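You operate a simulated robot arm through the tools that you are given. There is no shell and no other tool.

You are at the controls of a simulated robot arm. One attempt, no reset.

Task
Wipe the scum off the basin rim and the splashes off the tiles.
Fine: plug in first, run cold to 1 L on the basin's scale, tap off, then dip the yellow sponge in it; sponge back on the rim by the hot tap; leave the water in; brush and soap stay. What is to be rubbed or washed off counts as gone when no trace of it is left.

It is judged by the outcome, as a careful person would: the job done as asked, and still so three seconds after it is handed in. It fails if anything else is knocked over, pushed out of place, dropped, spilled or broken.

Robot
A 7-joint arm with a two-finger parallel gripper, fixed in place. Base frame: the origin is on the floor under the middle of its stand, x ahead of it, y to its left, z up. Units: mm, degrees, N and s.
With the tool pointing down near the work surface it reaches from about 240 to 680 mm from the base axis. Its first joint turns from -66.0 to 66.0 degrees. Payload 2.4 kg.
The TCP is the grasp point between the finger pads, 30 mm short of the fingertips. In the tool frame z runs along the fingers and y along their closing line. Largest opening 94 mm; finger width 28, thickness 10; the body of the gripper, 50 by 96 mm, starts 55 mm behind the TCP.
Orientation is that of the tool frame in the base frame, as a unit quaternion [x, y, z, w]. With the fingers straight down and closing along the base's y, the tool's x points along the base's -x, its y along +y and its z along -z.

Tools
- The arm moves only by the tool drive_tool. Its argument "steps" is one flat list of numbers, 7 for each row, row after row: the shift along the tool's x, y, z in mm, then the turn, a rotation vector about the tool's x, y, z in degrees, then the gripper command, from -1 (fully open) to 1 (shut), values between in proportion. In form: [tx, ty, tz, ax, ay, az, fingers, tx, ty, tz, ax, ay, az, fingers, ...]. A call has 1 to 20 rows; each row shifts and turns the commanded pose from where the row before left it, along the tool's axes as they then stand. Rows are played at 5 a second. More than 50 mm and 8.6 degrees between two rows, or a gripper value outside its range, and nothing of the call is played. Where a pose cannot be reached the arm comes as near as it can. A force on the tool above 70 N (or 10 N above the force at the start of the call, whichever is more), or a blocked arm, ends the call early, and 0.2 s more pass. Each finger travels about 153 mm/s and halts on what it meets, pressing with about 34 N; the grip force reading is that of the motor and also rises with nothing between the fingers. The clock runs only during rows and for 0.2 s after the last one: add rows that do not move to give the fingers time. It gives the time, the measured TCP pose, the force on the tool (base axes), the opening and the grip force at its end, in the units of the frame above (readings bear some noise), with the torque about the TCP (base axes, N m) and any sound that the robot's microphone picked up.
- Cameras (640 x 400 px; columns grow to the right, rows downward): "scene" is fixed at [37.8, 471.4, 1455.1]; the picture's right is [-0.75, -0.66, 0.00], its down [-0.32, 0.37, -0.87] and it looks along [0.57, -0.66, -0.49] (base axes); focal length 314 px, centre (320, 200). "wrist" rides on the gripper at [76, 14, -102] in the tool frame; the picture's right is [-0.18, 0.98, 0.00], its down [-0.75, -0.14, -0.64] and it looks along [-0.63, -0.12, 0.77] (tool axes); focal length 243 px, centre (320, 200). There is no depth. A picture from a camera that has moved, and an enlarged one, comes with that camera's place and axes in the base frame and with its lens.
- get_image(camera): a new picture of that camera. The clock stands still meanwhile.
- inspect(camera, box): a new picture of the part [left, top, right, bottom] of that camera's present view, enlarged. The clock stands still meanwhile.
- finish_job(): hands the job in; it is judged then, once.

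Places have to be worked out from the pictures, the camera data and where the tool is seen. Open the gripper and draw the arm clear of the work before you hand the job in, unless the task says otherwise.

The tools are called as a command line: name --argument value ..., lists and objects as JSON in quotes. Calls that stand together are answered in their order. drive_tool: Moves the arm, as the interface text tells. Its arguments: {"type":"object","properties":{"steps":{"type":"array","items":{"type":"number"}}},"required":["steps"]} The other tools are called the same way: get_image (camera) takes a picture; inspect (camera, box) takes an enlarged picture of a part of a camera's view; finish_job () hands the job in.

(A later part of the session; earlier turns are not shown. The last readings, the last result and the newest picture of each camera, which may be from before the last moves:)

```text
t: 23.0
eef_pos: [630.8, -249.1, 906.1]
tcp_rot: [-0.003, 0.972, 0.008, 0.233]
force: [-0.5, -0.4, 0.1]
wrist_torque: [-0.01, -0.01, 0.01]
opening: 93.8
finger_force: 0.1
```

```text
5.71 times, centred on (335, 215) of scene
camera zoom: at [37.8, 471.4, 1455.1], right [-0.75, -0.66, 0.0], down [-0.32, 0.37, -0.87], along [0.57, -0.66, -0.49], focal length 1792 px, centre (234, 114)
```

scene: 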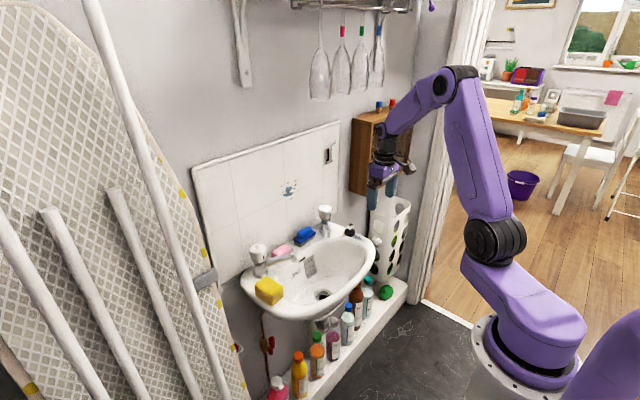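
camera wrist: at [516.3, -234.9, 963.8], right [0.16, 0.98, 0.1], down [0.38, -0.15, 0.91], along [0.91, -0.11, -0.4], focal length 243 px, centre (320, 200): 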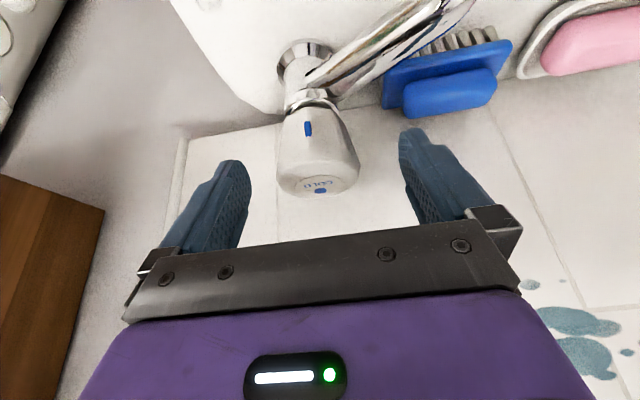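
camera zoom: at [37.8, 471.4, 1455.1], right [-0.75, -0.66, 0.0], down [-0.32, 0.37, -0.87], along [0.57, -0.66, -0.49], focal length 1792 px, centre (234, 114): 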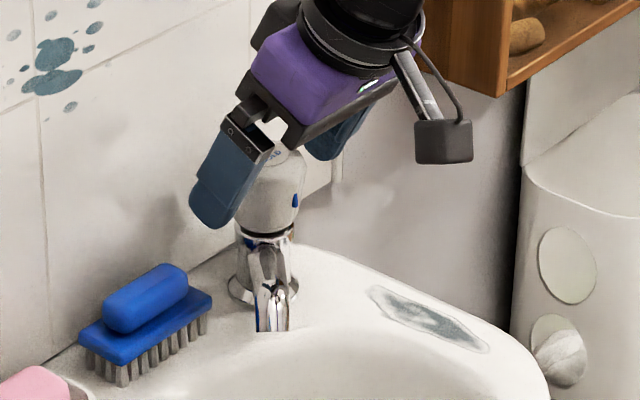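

Head is centred between the pads. I advance 8 mm more and close on the tap head.

drive_tool --steps '[-1, 0, 4, 0, 0, 0, -1, 0, 0, 4, 0, 0, 0, -1, 0, 0, 0, 0, 0, 0, -0.5, 0, 0, 0, 0, 0, 0, 0, 0, 0, 0, 0, 0, 0, 0.5, 0, 0, 0, 0, 0, 0, 0.5]'

get_image --camera "wrist"

inspect --camera "scene" --box '[295, 180, 375, 250]'

```text
t: 24.4
eef_pos: [636.0, -250.0, 900.1]
tcp_rot: [-0.001, 0.972, 0.006, 0.234]
force: [4.5, -8.6, -4.1]
wrist_torque: [0.04, -0.15, -0.06]
opening: 50.5
finger_force: 45.3
```

```text
taken
camera wrist: at [520.5, -236.5, 957.5], right [0.16, 0.98, 0.09], down [0.38, -0.15, 0.91], along [0.91, -0.11, -0.4], focal length 243 px, centre (320, 200)
```

wrist: 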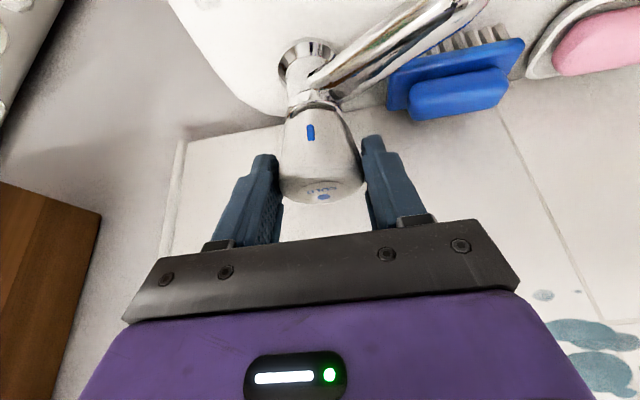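

```text
5.71 times, centred on (335, 215) of scene
camera zoom: at [38.0, 471.1, 1455.2], right [-0.75, -0.66, 0.0], down [-0.32, 0.37, -0.87], along [0.57, -0.66, -0.49], focal length 1792 px, centre (234, 114)
```

zoom: 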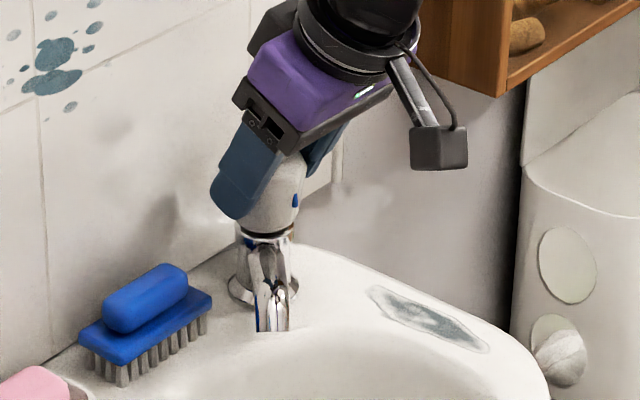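

The head is held (50.5 mm). I turn it anticlockwise seen from above by about 12° and check torque and sound.

drive_tool --steps '[0, 0, 0, -2.73, 0.08, -5.34, 0.5, 0, 0, 0, -2.73, 0.08, -5.34, 0.5]'

inspect --camera "scene" --box '[280, 190, 370, 310]'

get_image --camera "wrist"

```text
t: 25.0
eef_pos: [636.2, -251.1, 900.6]
tcp_rot: [-0.102, 0.967, 0.029, 0.234]
force: [18.1, -18.5, -10.8]
wrist_torque: [0.52, 0.27, -0.22]
opening: 50.6
finger_force: 45.0
```

```text
3.33 times, centred on (325, 250) of scene
camera zoom: at [38.5, 470.8, 1455.3], right [-0.75, -0.66, 0.0], down [-0.32, 0.37, -0.87], along [0.57, -0.66, -0.49], focal length 1046 px, centre (303, 33)
```

zoom: 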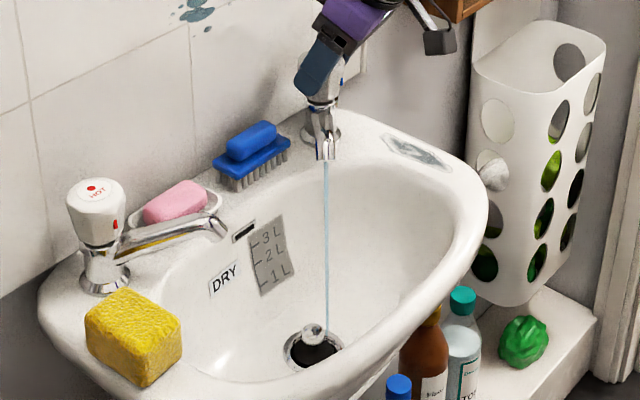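

```text
taken
camera wrist: at [520.2, -261.9, 957.3], right [-0.05, 0.99, 0.09], down [0.4, -0.07, 0.91], along [0.92, 0.08, -0.39], focal length 243 px, centre (320, 200)
```

wrist: 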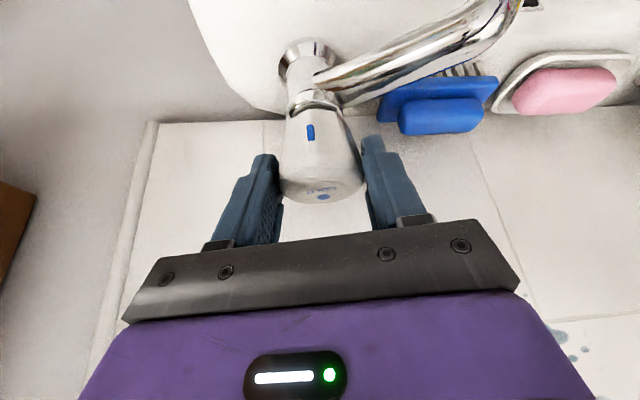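

Water is running from the cold spout straight down near the drain. I ease the sideways load slightly and let it run 2 s to gauge the fill rate.

drive_tool --steps '[-0.9, -2.3, 1.5, 0, 0, 0, 0.5, 0, 0, 0, 0, 0, 0, 0.5, 0, 0, 0, 0, 0, 0, 0.5, 0, 0, 0, 0, 0, 0, 0.5, 0, 0, 0, 0, 0, 0, 0.5, 0, 0, 0, 0, 0, 0, 0.5, 0, 0, 0, 0, 0, 0, 0.5, 0, 0, 0, 0, 0, 0, 0.5, 0, 0, 0, 0, 0, 0, 0.5, 0, 0, 0, 0, 0, 0, 0.5]'

inspect --camera "scene" --box '[280, 220, 360, 310]'

```text
t: 27.2
eef_pos: [635.3, -252.7, 900.9]
tcp_rot: [-0.101, 0.967, 0.029, 0.233]
force: [-13.7, -11.9, 21.8]
wrist_torque: [0.17, -0.13, -0.1]
opening: 50.3
finger_force: 45.1
```

```text
4.44 times, centred on (320, 265) of scene
camera zoom: at [36.9, 471.3, 1455.2], right [-0.75, -0.66, 0.0], down [-0.32, 0.37, -0.87], along [0.57, -0.66, -0.49], focal length 1394 px, centre (320, -89)
```

zoom: 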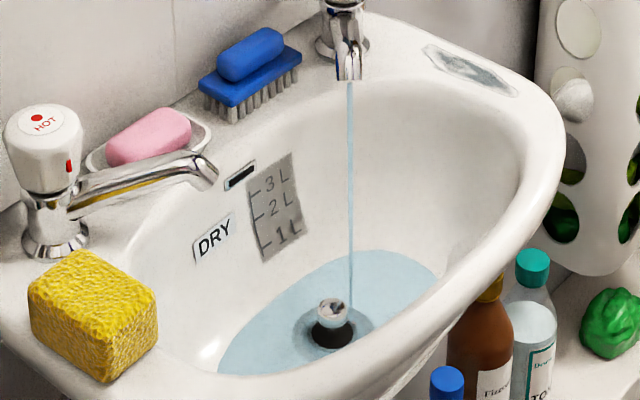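

The pool is rising and has not reached the scale yet. I let it run another second and check.

drive_tool --steps '[0, 0, -1, 0, 0, 0, 0.5, 0, 0, 0, 0, 0, 0, 0.5, 0, 0, 0, 0, 0, 0, 0.5, 0, 0, 0, 0, 0, 0, 0.5]'

inspect --camera "scene" --box '[280, 220, 360, 310]'

inspect --camera "scene" --box '[300, 250, 330, 280]'

```text
t: 28.2
eef_pos: [633.8, -252.1, 901.3]
tcp_rot: [-0.103, 0.967, 0.03, 0.232]
force: [-5.2, -14.0, 14.8]
wrist_torque: [-0.03, -0.31, -0.15]
opening: 50.7
finger_force: 45.4
```

```text
4.44 times, centred on (320, 265) of scene
camera zoom: at [37.3, 471.1, 1455.2], right [-0.75, -0.66, 0.0], down [-0.32, 0.37, -0.87], along [0.57, -0.66, -0.49], focal length 1394 px, centre (320, -89)
```

zoom: 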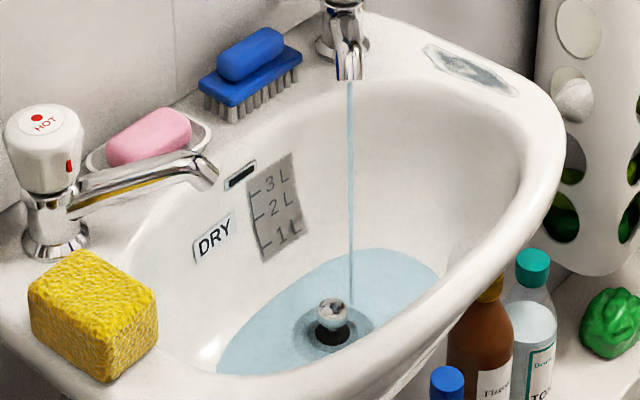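

```text
13.33 times, centred on (315, 265) of scene
camera zoom: at [37.3, 471.1, 1455.2], right [-0.75, -0.66, 0.0], down [-0.32, 0.37, -0.87], along [0.57, -0.66, -0.49], focal length 4182 px, centre (387, -667)
```

zoom: 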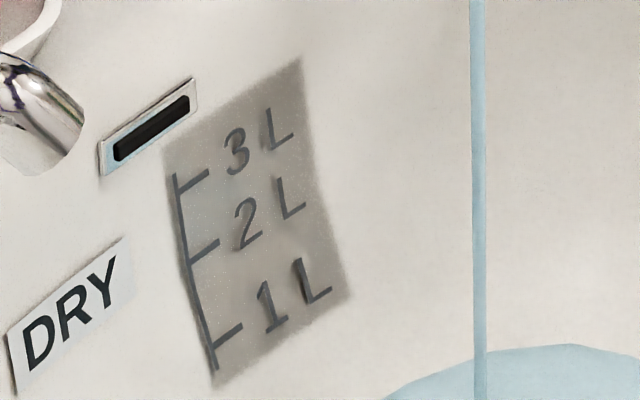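

The level rises slowly, so I open another 12° to speed it up and check the stream.

drive_tool --steps '[0, 0, 0, -2.73, 0.08, -5.34, 0.5, 0, 0, 0, -2.73, 0.08, -5.34, 0.5, 0, 0, 0, 0, 0, 0, 0.5, 0, 0, 0, 0, 0, 0, 0.5, 0, 0, 0, 0, 0, 0, 0.5]'

inspect --camera "scene" --box '[280, 190, 370, 310]'

```text
t: 29.4
eef_pos: [634.7, -254.2, 901.1]
tcp_rot: [-0.201, 0.951, 0.052, 0.228]
force: [3.9, -19.4, 10.6]
wrist_torque: [-0.2, -0.31, -0.13]
opening: 50.5
finger_force: 44.9
```

```text
3.33 times, centred on (325, 250) of scene
camera zoom: at [37.6, 471.0, 1455.2], right [-0.75, -0.66, 0.0], down [-0.32, 0.37, -0.87], along [0.57, -0.66, -0.49], focal length 1046 px, centre (303, 33)
```

zoom: 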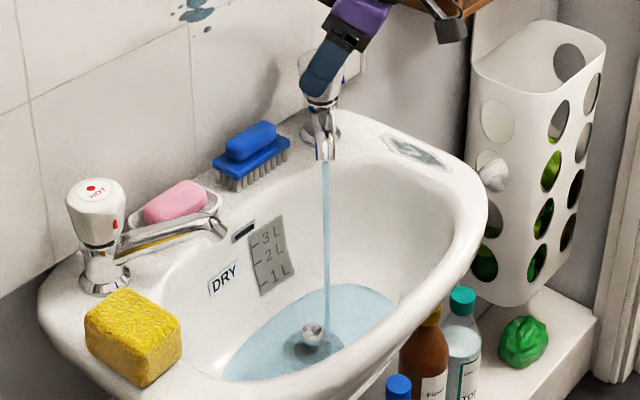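

Flow is stronger and stays in the basin. I relieve the sideways load a little and let it run 1.6 s.

drive_tool --steps '[1, -2.5, -0.8, 0, 0, 0, 0.5, 0, 0, 0, 0, 0, 0, 0.5, 0, 0, 0, 0, 0, 0, 0.5, 0, 0, 0, 0, 0, 0, 0.5, 0, 0, 0, 0, 0, 0, 0.5, 0, 0, 0, 0, 0, 0, 0.5, 0, 0, 0, 0, 0, 0, 0.5]'

inspect --camera "scene" --box '[290, 240, 350, 300]'

```text
t: 31.0
eef_pos: [635.4, -253.5, 900.7]
tcp_rot: [-0.203, 0.951, 0.054, 0.227]
force: [2.9, -15.1, 6.0]
wrist_torque: [-0.19, -0.06, -0.12]
opening: 50.2
finger_force: 45.0
```

```text
6.67 times, centred on (320, 270) of scene
camera zoom: at [37.7, 471.0, 1455.2], right [-0.75, -0.66, 0.0], down [-0.32, 0.37, -0.87], along [0.57, -0.66, -0.49], focal length 2091 px, centre (320, -267)
```

zoom: 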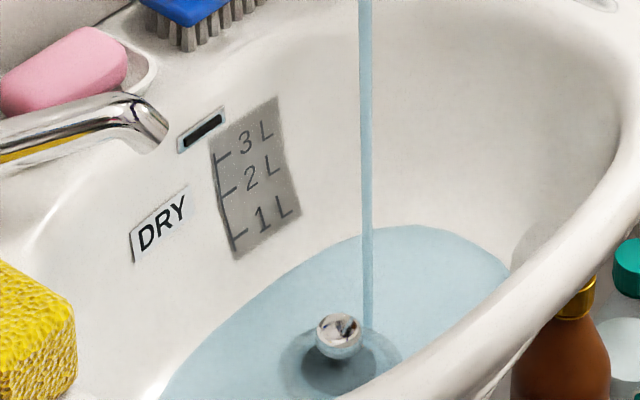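

The water edge is approaching the bottom of the scale. I let it run another 1.6 s.

drive_tool --steps '[0, 0, 0, 0, 0, 0, 0.5, 0, 0, 0, 0, 0, 0, 0.5, 0, 0, 0, 0, 0, 0, 0.5, 0, 0, 0, 0, 0, 0, 0.5, 0, 0, 0, 0, 0, 0, 0.5, 0, 0, 0, 0, 0, 0, 0.5, 0, 0, 0, 0, 0, 0, 0.5]'

inspect --camera "scene" --box '[290, 240, 350, 300]'

```text
t: 32.6
eef_pos: [636.4, -253.1, 900.0]
tcp_rot: [-0.203, 0.951, 0.054, 0.228]
force: [3.2, -15.8, 4.9]
wrist_torque: [-0.1, -0.05, -0.15]
opening: 50.1
finger_force: 44.9
```

```text
6.67 times, centred on (320, 270) of scene
camera zoom: at [37.7, 471.0, 1455.2], right [-0.75, -0.66, 0.0], down [-0.32, 0.37, -0.87], along [0.57, -0.66, -0.49], focal length 2091 px, centre (320, -267)
```

zoom: 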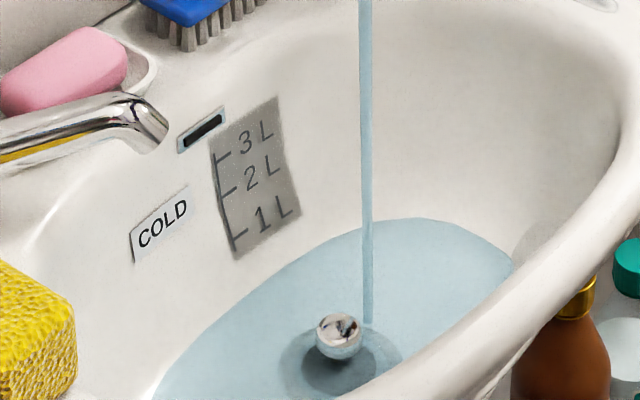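

The label now reads COLD, so it is a water indicator. The edge still has a way to go to the 1 L tick; I run 3 s more.

drive_tool --steps '[0, 0, 0, 0, 0, 0, 0.5, 0, 0, 0, 0, 0, 0, 0.5, 0, 0, 0, 0, 0, 0, 0.5, 0, 0, 0, 0, 0, 0, 0.5, 0, 0, 0, 0, 0, 0, 0.5, 0, 0, 0, 0, 0, 0, 0.5, 0, 0, 0, 0, 0, 0, 0.5, 0, 0, 0, 0, 0, 0, 0.5, 0, 0, 0, 0, 0, 0, 0.5, 0, 0, 0, 0, 0, 0, 0.5, 0, 0, 0, 0, 0, 0, 0.5, 0, 0, 0, 0, 0, 0, 0.5, 0, 0, 0, 0, 0, 0, 0.5, 0, 0, 0, 0, 0, 0, 0.5]'

inspect --camera "scene" --box '[290, 240, 350, 300]'

inspect --camera "scene" --box '[300, 250, 330, 280]'

```text
t: 35.6
eef_pos: [636.7, -253.3, 899.8]
tcp_rot: [-0.203, 0.951, 0.055, 0.228]
force: [2.0, -15.4, 1.0]
wrist_torque: [-0.16, 0.0, -0.1]
opening: 50.2
finger_force: 44.5
```

```text
6.67 times, centred on (320, 270) of scene
camera zoom: at [37.8, 471.0, 1455.2], right [-0.75, -0.66, 0.0], down [-0.32, 0.37, -0.87], along [0.57, -0.66, -0.49], focal length 2091 px, centre (320, -267)
```

zoom: 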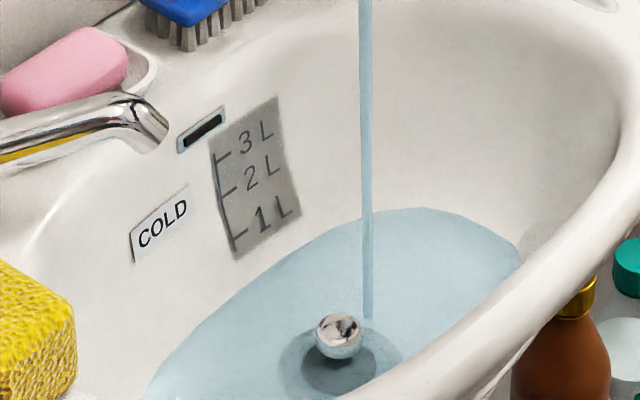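

```text
13.33 times, centred on (315, 265) of scene
camera zoom: at [37.8, 471.0, 1455.2], right [-0.75, -0.66, 0.0], down [-0.32, 0.37, -0.87], along [0.57, -0.66, -0.49], focal length 4182 px, centre (387, -667)
```

zoom: 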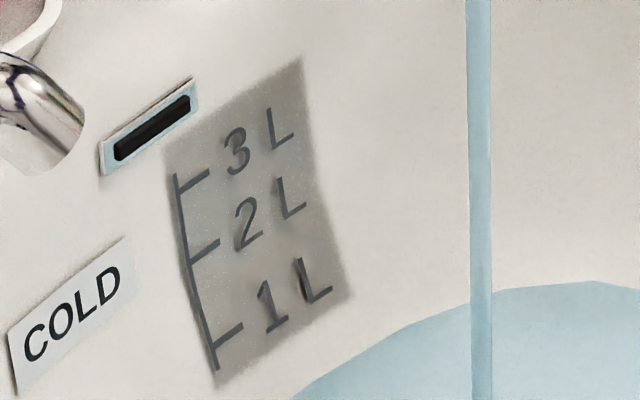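

About 50 px (in this zoom) remain at ~3 px/s. I run 4 s more twice, checking between.

drive_tool --steps '[0, 0, 0, 0, 0, 0, 0.5, 0, 0, 0, 0, 0, 0, 0.5, 0, 0, 0, 0, 0, 0, 0.5, 0, 0, 0, 0, 0, 0, 0.5, 0, 0, 0, 0, 0, 0, 0.5, 0, 0, 0, 0, 0, 0, 0.5, 0, 0, 0, 0, 0, 0, 0.5, 0, 0, 0, 0, 0, 0, 0.5, 0, 0, 0, 0, 0, 0, 0.5, 0, 0, 0, 0, 0, 0, 0.5, 0, 0, 0, 0, 0, 0, 0.5, 0, 0, 0, 0, 0, 0, 0.5, 0, 0, 0, 0, 0, 0, 0.5, 0, 0, 0, 0, 0, 0, 0.5, 0, 0, 0, 0, 0, 0, 0.5, 0, 0, 0, 0, 0, 0, 0.5, 0, 0, 0, 0, 0, 0, 0.5, 0, 0, 0, 0, 0, 0, 0.5, 0, 0, 0, 0, 0, 0, 0.5, 0, 0, 0, 0, 0, 0, 0.5]'

inspect --camera "scene" --box '[300, 250, 330, 280]'

```text
t: 39.8
eef_pos: [636.4, -253.2, 900.3]
tcp_rot: [-0.204, 0.951, 0.055, 0.227]
force: [4.0, -15.6, -0.3]
wrist_torque: [-0.14, -0.01, -0.13]
opening: 50.6
finger_force: 44.9
```

```text
13.33 times, centred on (315, 265) of scene
camera zoom: at [37.8, 471.0, 1455.2], right [-0.75, -0.66, 0.0], down [-0.32, 0.37, -0.87], along [0.57, -0.66, -0.49], focal length 4182 px, centre (387, -667)
```

zoom: 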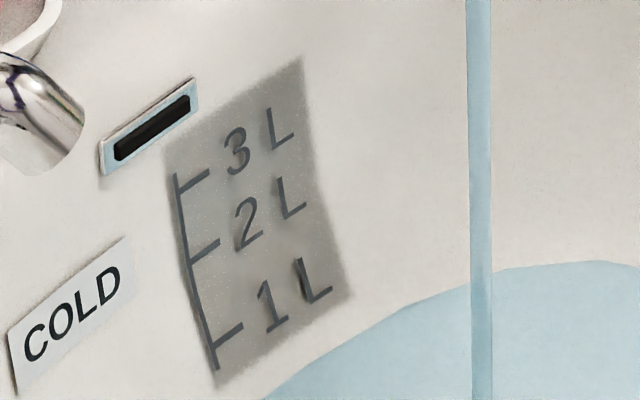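

Rising about 6 px/s in this zoom, with about 80 px left to the 1 L tick. I run two more 4 s stretches with a check after each.

drive_tool --steps '[0, 0, 0, 0, 0, 0, 0.5, 0, 0, 0, 0, 0, 0, 0.5, 0, 0, 0, 0, 0, 0, 0.5, 0, 0, 0, 0, 0, 0, 0.5, 0, 0, 0, 0, 0, 0, 0.5, 0, 0, 0, 0, 0, 0, 0.5, 0, 0, 0, 0, 0, 0, 0.5, 0, 0, 0, 0, 0, 0, 0.5, 0, 0, 0, 0, 0, 0, 0.5, 0, 0, 0, 0, 0, 0, 0.5, 0, 0, 0, 0, 0, 0, 0.5, 0, 0, 0, 0, 0, 0, 0.5, 0, 0, 0, 0, 0, 0, 0.5, 0, 0, 0, 0, 0, 0, 0.5, 0, 0, 0, 0, 0, 0, 0.5, 0, 0, 0, 0, 0, 0, 0.5, 0, 0, 0, 0, 0, 0, 0.5, 0, 0, 0, 0, 0, 0, 0.5, 0, 0, 0, 0, 0, 0, 0.5, 0, 0, 0, 0, 0, 0, 0.5]'

inspect --camera "scene" --box '[300, 250, 330, 280]'

```text
t: 44.0
eef_pos: [637.1, -254.2, 901.5]
tcp_rot: [-0.203, 0.951, 0.055, 0.227]
force: [3.0, -14.8, -0.6]
wrist_torque: [-0.16, 0.01, -0.13]
opening: 50.2
finger_force: 44.9
```

```text
13.33 times, centred on (315, 265) of scene
camera zoom: at [37.8, 471.0, 1455.2], right [-0.75, -0.66, 0.0], down [-0.32, 0.37, -0.87], along [0.57, -0.66, -0.49], focal length 4182 px, centre (387, -667)
```

zoom: 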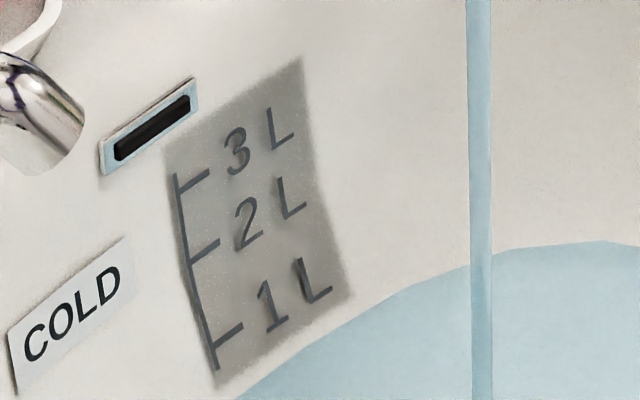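

The edge touches the scale's lower corner; roughly 70 px to the 1 L tick at ~7.5 px/s. I run 4 s, then check.

drive_tool --steps '[0, 0, 0, 0, 0, 0, 0.5, 0, 0, 0, 0, 0, 0, 0.5, 0, 0, 0, 0, 0, 0, 0.5, 0, 0, 0, 0, 0, 0, 0.5, 0, 0, 0, 0, 0, 0, 0.5, 0, 0, 0, 0, 0, 0, 0.5, 0, 0, 0, 0, 0, 0, 0.5, 0, 0, 0, 0, 0, 0, 0.5, 0, 0, 0, 0, 0, 0, 0.5, 0, 0, 0, 0, 0, 0, 0.5, 0, 0, 0, 0, 0, 0, 0.5, 0, 0, 0, 0, 0, 0, 0.5, 0, 0, 0, 0, 0, 0, 0.5, 0, 0, 0, 0, 0, 0, 0.5, 0, 0, 0, 0, 0, 0, 0.5, 0, 0, 0, 0, 0, 0, 0.5, 0, 0, 0, 0, 0, 0, 0.5, 0, 0, 0, 0, 0, 0, 0.5, 0, 0, 0, 0, 0, 0, 0.5]'

inspect --camera "scene" --box '[300, 250, 330, 280]'

```text
t: 48.0
eef_pos: [637.0, -254.0, 900.7]
tcp_rot: [-0.203, 0.951, 0.054, 0.227]
force: [3.4, -15.7, -0.6]
wrist_torque: [-0.13, -0.01, -0.17]
opening: 50.5
finger_force: 45.7
```

```text
13.33 times, centred on (315, 265) of scene
camera zoom: at [37.9, 471.0, 1455.2], right [-0.75, -0.66, 0.0], down [-0.32, 0.37, -0.87], along [0.57, -0.66, -0.49], focal length 4182 px, centre (387, -667)
```

zoom: 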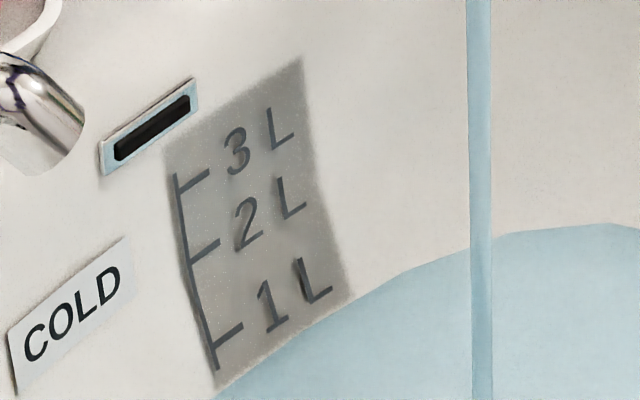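

About 55 px remain at about 4.5 px/s. Another 4 s, then check.

drive_tool --steps '[0, 0, 0, 0, 0, 0, 0.5, 0, 0, 0, 0, 0, 0, 0.5, 0, 0, 0, 0, 0, 0, 0.5, 0, 0, 0, 0, 0, 0, 0.5, 0, 0, 0, 0, 0, 0, 0.5, 0, 0, 0, 0, 0, 0, 0.5, 0, 0, 0, 0, 0, 0, 0.5, 0, 0, 0, 0, 0, 0, 0.5, 0, 0, 0, 0, 0, 0, 0.5, 0, 0, 0, 0, 0, 0, 0.5, 0, 0, 0, 0, 0, 0, 0.5, 0, 0, 0, 0, 0, 0, 0.5, 0, 0, 0, 0, 0, 0, 0.5, 0, 0, 0, 0, 0, 0, 0.5, 0, 0, 0, 0, 0, 0, 0.5, 0, 0, 0, 0, 0, 0, 0.5, 0, 0, 0, 0, 0, 0, 0.5, 0, 0, 0, 0, 0, 0, 0.5, 0, 0, 0, 0, 0, 0, 0.5, 0, 0, 0, 0, 0, 0, 0.5]'

inspect --camera "scene" --box '[300, 250, 330, 280]'

```text
t: 52.2
eef_pos: [636.1, -252.8, 899.2]
tcp_rot: [-0.203, 0.951, 0.054, 0.227]
force: [2.7, -15.1, -1.2]
wrist_torque: [-0.11, -0.04, -0.11]
opening: 50.6
finger_force: 45.0
```

```text
13.33 times, centred on (315, 265) of scene
camera zoom: at [37.9, 471.0, 1455.2], right [-0.75, -0.66, 0.0], down [-0.32, 0.37, -0.87], along [0.57, -0.66, -0.49], focal length 4182 px, centre (387, -667)
```

zoom: 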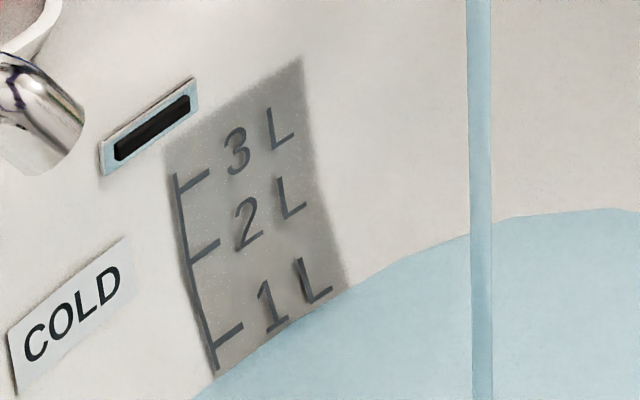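

About 30 px remain at about 6 px/s. I run 2.6 s then re-check before closing.

drive_tool --steps '[0, 0, 0, 0, 0, 0, 0.5, 0, 0, 0, 0, 0, 0, 0.5, 0, 0, 0, 0, 0, 0, 0.5, 0, 0, 0, 0, 0, 0, 0.5, 0, 0, 0, 0, 0, 0, 0.5, 0, 0, 0, 0, 0, 0, 0.5, 0, 0, 0, 0, 0, 0, 0.5, 0, 0, 0, 0, 0, 0, 0.5, 0, 0, 0, 0, 0, 0, 0.5, 0, 0, 0, 0, 0, 0, 0.5, 0, 0, 0, 0, 0, 0, 0.5, 0, 0, 0, 0, 0, 0, 0.5]'

inspect --camera "scene" --box '[300, 250, 330, 280]'

inspect --camera "scene" --box '[305, 264, 325, 284]'

```text
t: 54.8
eef_pos: [637.7, -253.5, 900.2]
tcp_rot: [-0.203, 0.951, 0.054, 0.227]
force: [3.9, -14.6, 0.2]
wrist_torque: [-0.15, -0.03, -0.15]
opening: 50.5
finger_force: 45.8
```

```text
13.33 times, centred on (315, 265) of scene
camera zoom: at [37.9, 471.0, 1455.2], right [-0.75, -0.66, 0.0], down [-0.32, 0.37, -0.87], along [0.57, -0.66, -0.49], focal length 4182 px, centre (387, -667)
```

zoom: 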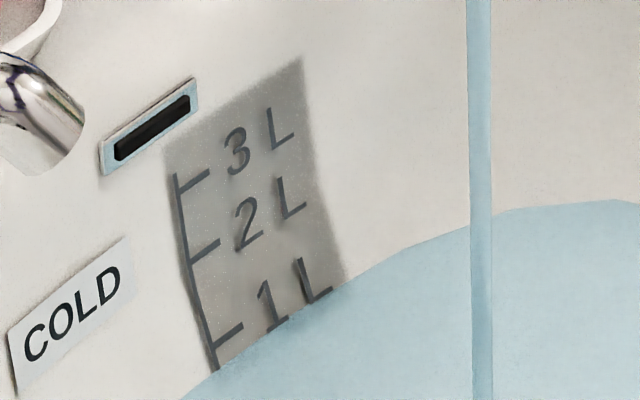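

```text
16.00 times, centred on (315, 274) of scene
camera zoom: at [37.9, 471.0, 1455.2], right [-0.75, -0.66, 0.0], down [-0.32, 0.37, -0.87], along [0.57, -0.66, -0.49], focal length 5018 px, centre (400, -984)
```

zoom: 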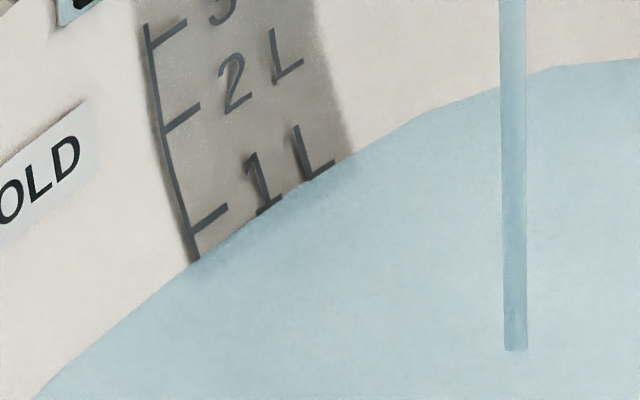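

In the finer zoom, the waterline at the tick's right end (x=228) is at y≈237 versus the tick at 207 — about 30 px to go. I run 4 s and compare in the same view.

drive_tool --steps '[0, 0, 0, 0, 0, 0, 0.5, 0, 0, 0, 0, 0, 0, 0.5, 0, 0, 0, 0, 0, 0, 0.5, 0, 0, 0, 0, 0, 0, 0.5, 0, 0, 0, 0, 0, 0, 0.5, 0, 0, 0, 0, 0, 0, 0.5, 0, 0, 0, 0, 0, 0, 0.5, 0, 0, 0, 0, 0, 0, 0.5, 0, 0, 0, 0, 0, 0, 0.5, 0, 0, 0, 0, 0, 0, 0.5, 0, 0, 0, 0, 0, 0, 0.5, 0, 0, 0, 0, 0, 0, 0.5, 0, 0, 0, 0, 0, 0, 0.5, 0, 0, 0, 0, 0, 0, 0.5, 0, 0, 0, 0, 0, 0, 0.5, 0, 0, 0, 0, 0, 0, 0.5, 0, 0, 0, 0, 0, 0, 0.5, 0, 0, 0, 0, 0, 0, 0.5]'

inspect --camera "scene" --box '[305, 264, 325, 284]'

```text
t: 58.6
eef_pos: [636.3, -253.9, 900.1]
tcp_rot: [-0.203, 0.951, 0.054, 0.227]
force: [4.5, -15.3, -0.4]
wrist_torque: [-0.16, -0.05, -0.14]
opening: 50.3
finger_force: 44.8
```

```text
16.00 times, centred on (315, 274) of scene
camera zoom: at [37.9, 471.0, 1455.2], right [-0.75, -0.66, 0.0], down [-0.32, 0.37, -0.87], along [0.57, -0.66, -0.49], focal length 5018 px, centre (400, -984)
```

zoom: 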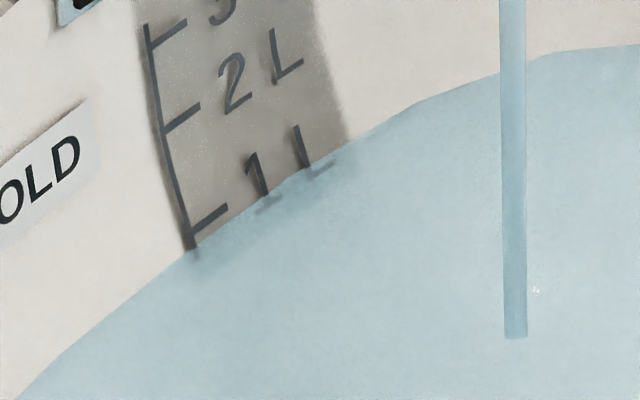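

15 px moved in 3.8 s and about 15 px remain. I run 2.6 s more, check, then close.

drive_tool --steps '[0, 0, 0, 0, 0, 0, 0.5, 0, 0, 0, 0, 0, 0, 0.5, 0, 0, 0, 0, 0, 0, 0.5, 0, 0, 0, 0, 0, 0, 0.5, 0, 0, 0, 0, 0, 0, 0.5, 0, 0, 0, 0, 0, 0, 0.5, 0, 0, 0, 0, 0, 0, 0.5, 0, 0, 0, 0, 0, 0, 0.5, 0, 0, 0, 0, 0, 0, 0.5, 0, 0, 0, 0, 0, 0, 0.5, 0, 0, 0, 0, 0, 0, 0.5, 0, 0, 0, 0, 0, 0, 0.5]'

inspect --camera "scene" --box '[305, 264, 325, 284]'

```text
t: 61.2
eef_pos: [637.8, -253.5, 900.5]
tcp_rot: [-0.203, 0.951, 0.054, 0.227]
force: [4.5, -15.2, -1.1]
wrist_torque: [-0.11, -0.04, -0.1]
opening: 50.5
finger_force: 45.1
```

```text
16.00 times, centred on (315, 274) of scene
camera zoom: at [37.9, 471.0, 1455.2], right [-0.75, -0.66, 0.0], down [-0.32, 0.37, -0.87], along [0.57, -0.66, -0.49], focal length 5018 px, centre (400, -984)
```

zoom: 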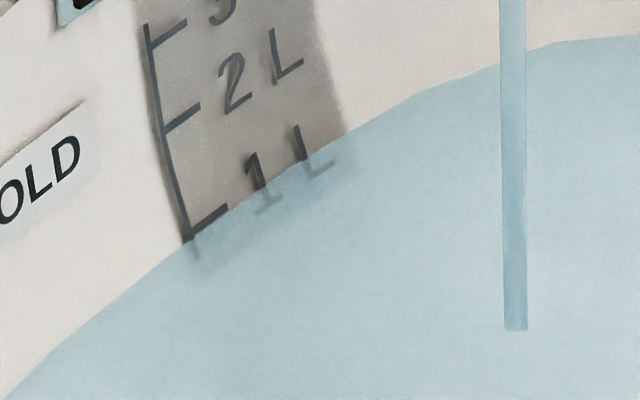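

Only a few px remain to the tick. I wait 0.6 s and then turn the tap back clockwise 24°, all in one call.

drive_tool --steps '[0, 0, 0, 0, 0, 0, 0.5, 0, 0, 0, 0, 0, 0, 0.5, 0, 0, 0, 0, 0, 0, 0.5, 0, 0, 0, 2.73, -0.08, 5.34, 0.5, 0, 0, 0, 2.73, -0.08, 5.34, 0.5, 0, 0, 0, 2.73, -0.08, 5.34, 0.5, 0, 0, 0, 2.73, -0.08, 5.34, 0.5]'

inspect --camera "scene" --box '[305, 264, 325, 284]'

inspect --camera "scene" --box '[280, 190, 370, 310]'

```text
t: 62.8
eef_pos: [635.5, -250.7, 900.3]
tcp_rot: [-0.002, 0.973, 0.009, 0.232]
force: [-15.8, 5.7, 15.1]
wrist_torque: [0.06, 0.27, 0.08]
opening: 50.7
finger_force: 45.0
```

```text
16.00 times, centred on (315, 274) of scene
camera zoom: at [37.0, 471.7, 1455.0], right [-0.75, -0.66, 0.0], down [-0.32, 0.37, -0.87], along [0.57, -0.66, -0.49], focal length 5018 px, centre (400, -984)
```

zoom: 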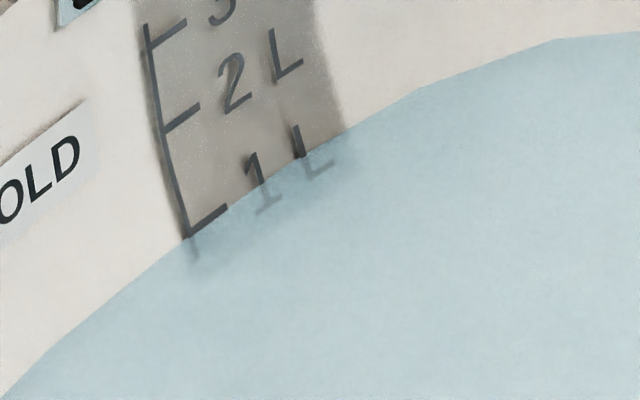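

```text
3.33 times, centred on (325, 250) of scene
camera zoom: at [37.0, 471.7, 1455.0], right [-0.75, -0.66, 0.0], down [-0.32, 0.37, -0.87], along [0.57, -0.66, -0.49], focal length 1046 px, centre (303, 33)
```

zoom: 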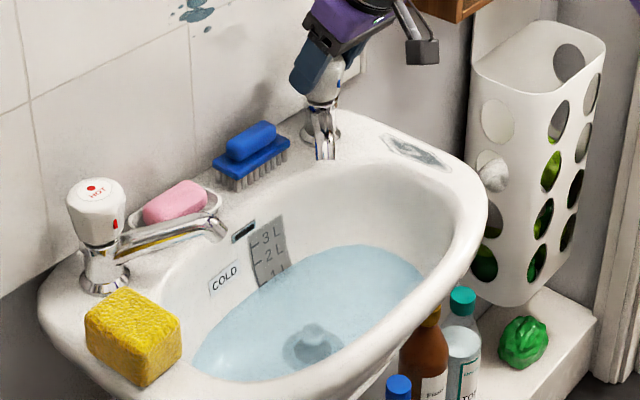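

The stream has stopped and the waterline is just at the lower edge of the 1 L tick. I give it a brief small top-up (12° for about a second), then turn back fully off.

drive_tool --steps '[0, 0, 0, -2.73, 0.08, -5.34, 0.5, 0, 0, 0, -2.73, 0.08, -5.34, 0.5, 0, 0, 0, 0, 0, 0, 0.5, 0, 0, 0, 0, 0, 0, 0.5, 0, 0, 0, 0, 0, 0, 0.5, 0, 0, 0, 2.73, -0.08, 5.34, 0.5, 0, 0, 0, 2.73, -0.08, 5.34, 0.5, 0, 0, 0, 0.91, -0.03, 1.78, 0.5, 0, 0, 0, 0, 0, 0, 0.5]'

inspect --camera "scene" --box '[305, 264, 325, 284]'

inspect --camera "scene" --box '[310, 200, 350, 250]'

get_image --camera "wrist"

```text
t: 64.8
eef_pos: [636.5, -249.7, 900.4]
tcp_rot: [0.012, 0.973, 0.005, 0.232]
force: [-10.3, 19.0, 9.7]
wrist_torque: [-0.09, 0.2, 0.94]
opening: 50.7
finger_force: 45.2
```

```text
16.00 times, centred on (315, 274) of scene
camera zoom: at [37.3, 472.0, 1454.9], right [-0.75, -0.66, 0.0], down [-0.32, 0.37, -0.87], along [0.57, -0.66, -0.49], focal length 5018 px, centre (400, -984)
```

zoom: 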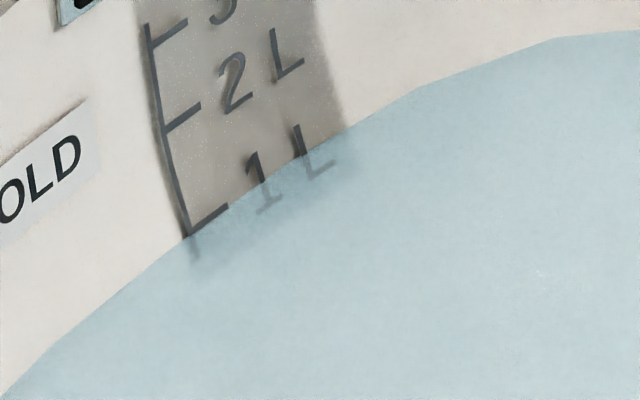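

```text
8.00 times, centred on (330, 225) of scene
camera zoom: at [37.3, 472.0, 1454.9], right [-0.75, -0.66, 0.0], down [-0.32, 0.37, -0.87], along [0.57, -0.66, -0.49], focal length 2509 px, centre (240, 0)
```

zoom: 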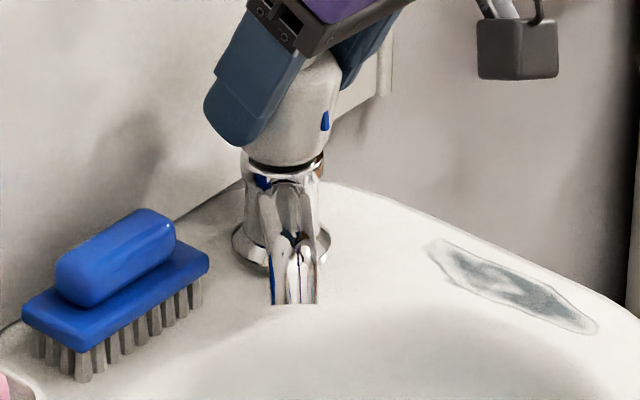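

```text
taken
camera wrist: at [522.1, -233.6, 957.6], right [0.19, 0.98, 0.1], down [0.38, -0.16, 0.91], along [0.91, -0.13, -0.4], focal length 243 px, centre (320, 200)
```

wrist: 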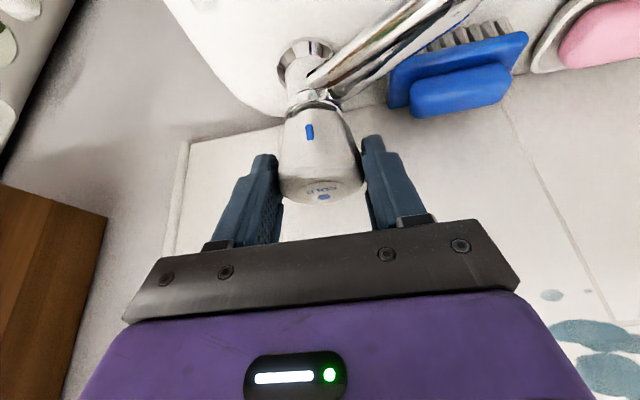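

The tap reached its stop (0.94 N·m reaction), no stream, and the level sits on the 1 L line. I open the fingers and back out along the tool axis.

drive_tool --steps '[0, 0, 0, 0, 0, 0, 0, 0, 0, 0, 0, 0, 0, -0.5, 0, 0, 0, 0, 0, 0, -1, 0, 0, -15, 0, 0, 0, -1, 0, 0, -25, 0, 0, 0, -1, 0, 0, -30, 0, 0, 0, -1, 20, 0, -10, 0, 0, 0, -1, 30, 0, -15, 0, 0, 0, -1]'

get_image --camera "scene"

inspect --camera "scene" --box '[280, 190, 370, 310]'

get_image --camera "wrist"

```text
t: 66.6
eef_pos: [547.0, -251.4, 962.2]
tcp_rot: [0.016, 0.972, 0.003, 0.234]
force: [0.2, -0.4, -0.2]
wrist_torque: [-0.02, 0.03, -0.02]
opening: 93.7
finger_force: 0.1
```

```text
taken
```

scene: 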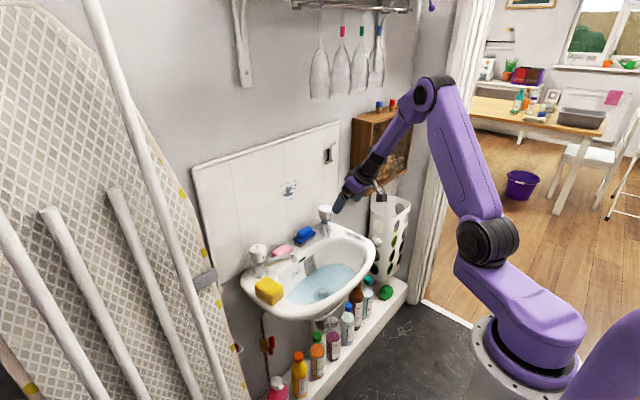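

```text
3.33 times, centred on (325, 250) of scene
camera zoom: at [37.8, 471.4, 1455.1], right [-0.75, -0.66, 0.0], down [-0.32, 0.37, -0.87], along [0.57, -0.66, -0.49], focal length 1046 px, centre (303, 33)
```

zoom: 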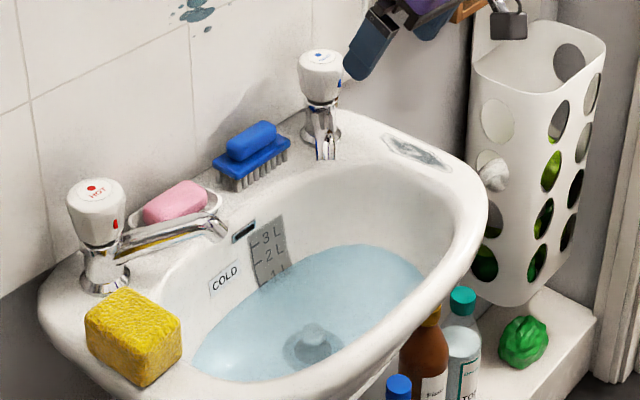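

```text
taken
camera wrist: at [432.6, -233.5, 1019.2], right [0.19, 0.98, 0.1], down [0.38, -0.16, 0.91], along [0.91, -0.14, -0.4], focal length 243 px, centre (320, 200)
```

wrist: 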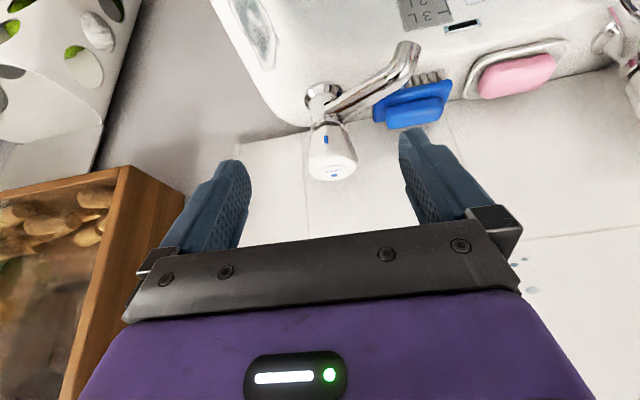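

Tap is shut, water is holding, nothing else moved. I straighten the tool back to vertical and read the pose.

drive_tool --steps '[10, 0, -15, 0, 7, 0, -1, 10, 0, -15, 0, 7, 0, -1, 10, 0, 0, 0, 7, 0, -1, 0, 0, 0, 0, 6, 0, -1, 0, 0, 0, 0, 0, 0, -1]'

```text
t: 67.8
eef_pos: [509.0, -250.6, 980.8]
tcp_rot: [0.014, 1.0, 0.005, 0.0]
force: [0.4, -0.1, 0.4]
wrist_torque: [-0.05, 0.01, 0.01]
opening: 94.1
finger_force: 0.0
```

Pose is nearly vertical; I trim the small residual yaw/roll and carry the open gripper across to above the sponge at about (545, 88, 965).

drive_tool --steps '[0, 20, 0, 0.57, 0, -1.6, -1, 0, 40, 0, 0, 0, 0, -1, 0, 40, 0, 0, 0, 0, -1, 0, 40, 0, 0, 0, 0, -1, 0, 40, 0, 0, 0, 0, -1, -5, 40, 0, 0, 0, 0, -1, -10, 40, 0, 0, 0, 0, -1, -10, 40, 5, 0, 0, 0, -1, -10, 38, 10, 0, 0, 0, -1, 0, 0, 0, 0, 0, 0, -1]'

get_image --camera "wrist"

inspect --camera "scene" --box '[210, 170, 330, 320]'

```text
t: 70.0
eef_pos: [544.2, 89.6, 965.2]
tcp_rot: [0.0, 1.0, 0.001, 0.0]
force: [1.1, 0.6, 0.3]
wrist_torque: [0.0, 0.03, -0.01]
opening: 94.1
finger_force: 0.0
```

```text
taken
camera wrist: at [467.9, 104.4, 1067.9], right [0.19, 0.98, 0.0], down [0.75, -0.14, 0.64], along [0.63, -0.12, -0.77], focal length 243 px, centre (320, 200)
```

wrist: 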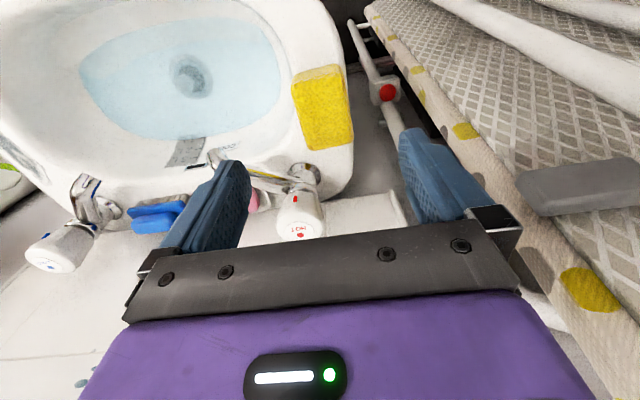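

```text
2.67 times, centred on (270, 245) of scene
camera zoom: at [37.7, 471.4, 1455.1], right [-0.75, -0.66, 0.0], down [-0.32, 0.37, -0.87], along [0.57, -0.66, -0.49], focal length 836 px, centre (453, 80)
```

zoom: 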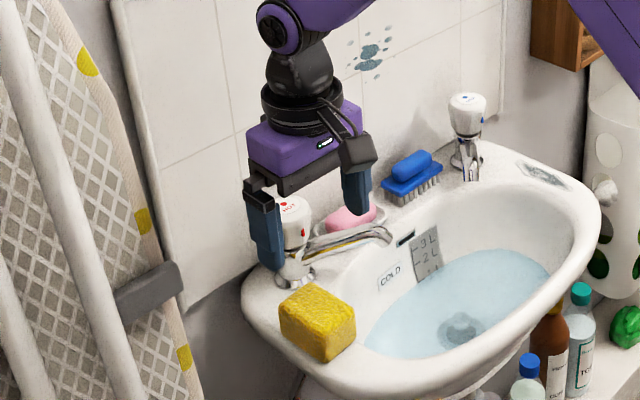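

The sponge is roughly 72×45 mm, centred near (548, 91), top at about z=840. I descend over it with open fingers, stopping high enough (TCP ≈ 870) to check depth first.

drive_tool --steps '[-4, 1.5, 25, 0, 0, 0, -0.7, 0, 0, 25, 0, 0, 0, -0.7, 0, 0, 25, 0, 0, 0, -0.7, 0, 0, 20, 0, 0, 0, -0.7, 0, 0, 0, 0, 0, 0, -0.7]'

get_image --camera "wrist"

inspect --camera "scene" --box '[230, 240, 320, 320]'

```text
t: 71.2
eef_pos: [547.7, 88.2, 869.1]
tcp_rot: [0.0, 1.0, 0.001, 0.001]
force: [-0.4, -0.4, 0.1]
wrist_torque: [0.0, 0.0, -0.01]
opening: 80.0
finger_force: 0.1
```

```text
taken
camera wrist: at [471.4, 104.0, 972.7], right [0.18, 0.98, 0.0], down [0.75, -0.14, 0.64], along [0.63, -0.12, -0.77], focal length 243 px, centre (320, 200)
```

wrist: 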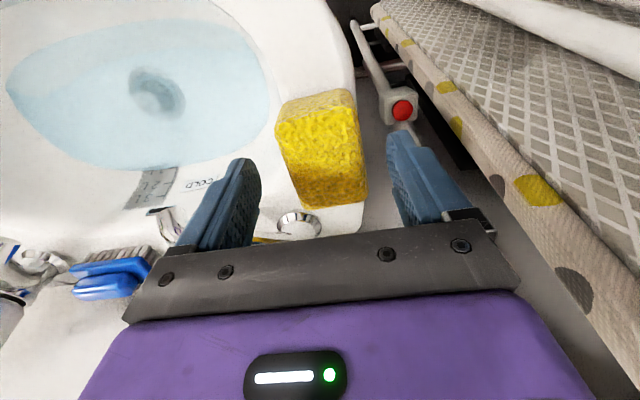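

```text
5.00 times, centred on (275, 280) of scene
camera zoom: at [37.8, 471.4, 1455.1], right [-0.75, -0.66, 0.0], down [-0.32, 0.37, -0.87], along [0.57, -0.66, -0.49], focal length 1568 px, centre (545, -200)
```

zoom: 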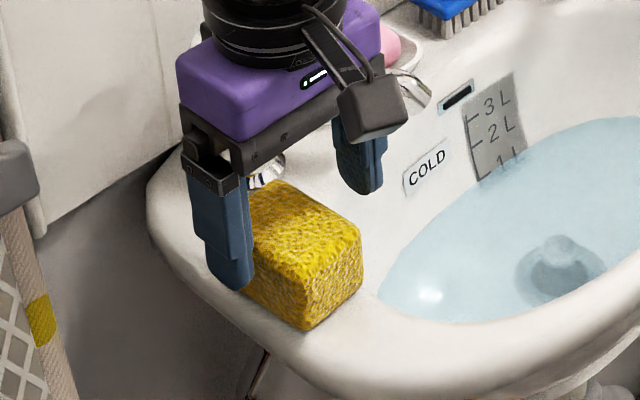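

Sponge top is about z≈845, bottom ≈811. I lower 14 mm so the tips engage the upper half and leave about 15 mm protruding, then close gently.

drive_tool --steps '[0, 2, 7, 0, 0, 0, -0.7, 0, 0, 7, 0, 0, 0, -0.7, 0, 0, 0, 0, 0, 0, -0.2, 0, 0, 0, 0, 0, 0, 0.1, 0, 0, 0, 0, 0, 0, 0.4, 0, 0, 0, 0, 0, 0, 0.6, 0, 0, 0, 0, 0, 0, 0.6]'

get_image --camera "wrist"

inspect --camera "scene" --box '[230, 240, 320, 320]'

```text
t: 72.8
eef_pos: [547.9, 91.5, 857.4]
tcp_rot: [0.0, 1.0, 0.0, 0.0]
force: [0.3, 0.3, 0.2]
wrist_torque: [-0.02, 0.0, 0.03]
opening: 49.9
finger_force: 34.2
```

```text
taken
camera wrist: at [471.4, 105.8, 959.1], right [0.18, 0.98, 0.0], down [0.75, -0.14, 0.64], along [0.63, -0.12, -0.77], focal length 243 px, centre (320, 200)
```

wrist: 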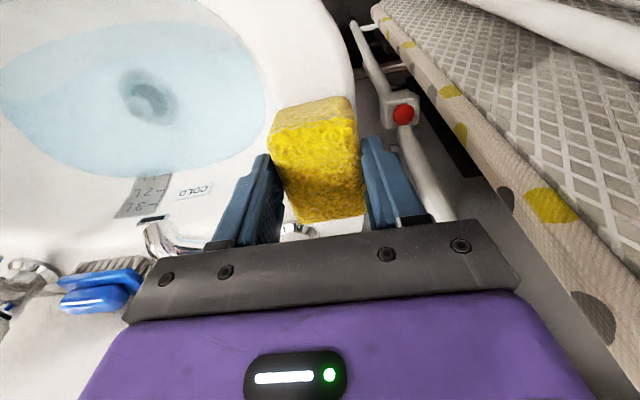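

```text
5.00 times, centred on (275, 280) of scene
camera zoom: at [37.8, 471.4, 1455.1], right [-0.75, -0.66, 0.0], down [-0.32, 0.37, -0.87], along [0.57, -0.66, -0.49], focal length 1568 px, centre (545, -200)
```

zoom: 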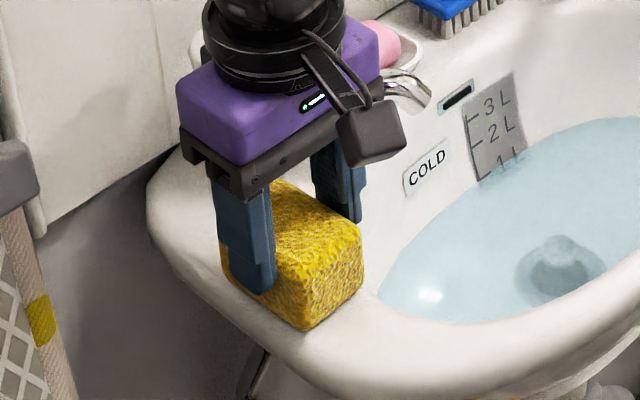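

The sponge is firmly held (50 mm, 34 N). I lift it, carry it over the pool beside the plug (about (500, -45)), keeping clear of the hot spout, and check.

drive_tool --steps '[0, 0, -10, 0, 0, 0, 0.6, 0, 0, -25, 0, 0, 0, 0.6, 0, 0, -30, 0, 0, 0, 0.6, 0, 0, -30, 0, 0, 0, 0.6, 10, -20, 0, 0, 0, 0, 0.6, 12, -38, 0, 0, 0, 0, 0.6, 13, -40, 0, 0, 0, 0, 0.6, 12, -38, 0, 0, 0, 0, 0.6, 0, 0, 0, 0, 0, 0, 0.6]'

get_image --camera "wrist"

inspect --camera "scene" --box '[240, 180, 360, 310]'

```text
t: 74.8
eef_pos: [501.5, -44.9, 951.7]
tcp_rot: [-0.001, 1.0, 0.001, 0.0]
force: [-0.4, 0.3, -0.1]
wrist_torque: [0.01, 0.0, -0.02]
opening: 48.9
finger_force: 33.3
```

```text
taken
camera wrist: at [424.9, -31.3, 1053.8], right [0.18, 0.98, 0.0], down [0.75, -0.14, 0.64], along [0.63, -0.12, -0.77], focal length 243 px, centre (320, 200)
```

wrist: 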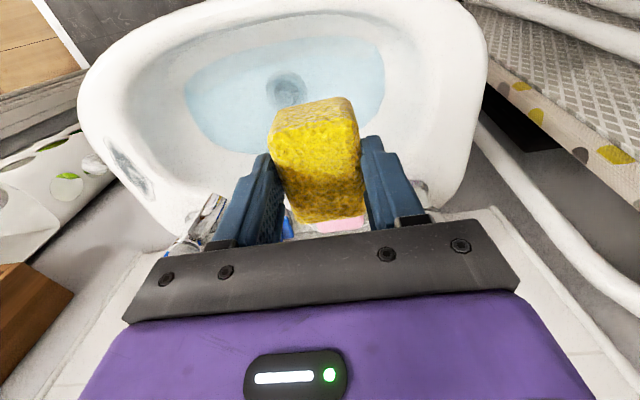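

```text
3.08 times, centred on (300, 245) of scene
camera zoom: at [37.8, 471.4, 1455.1], right [-0.75, -0.66, 0.0], down [-0.32, 0.37, -0.87], along [0.57, -0.66, -0.49], focal length 965 px, centre (382, 62)
```

zoom: 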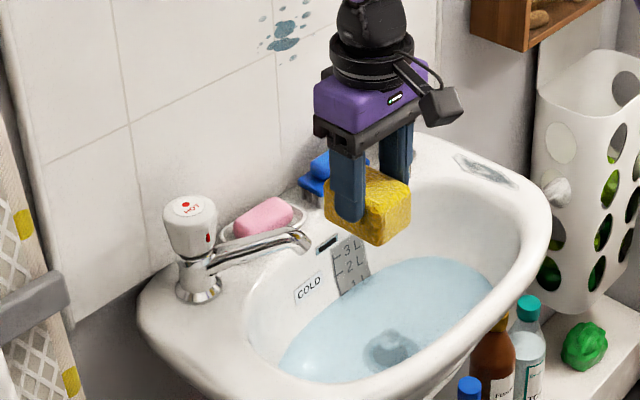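

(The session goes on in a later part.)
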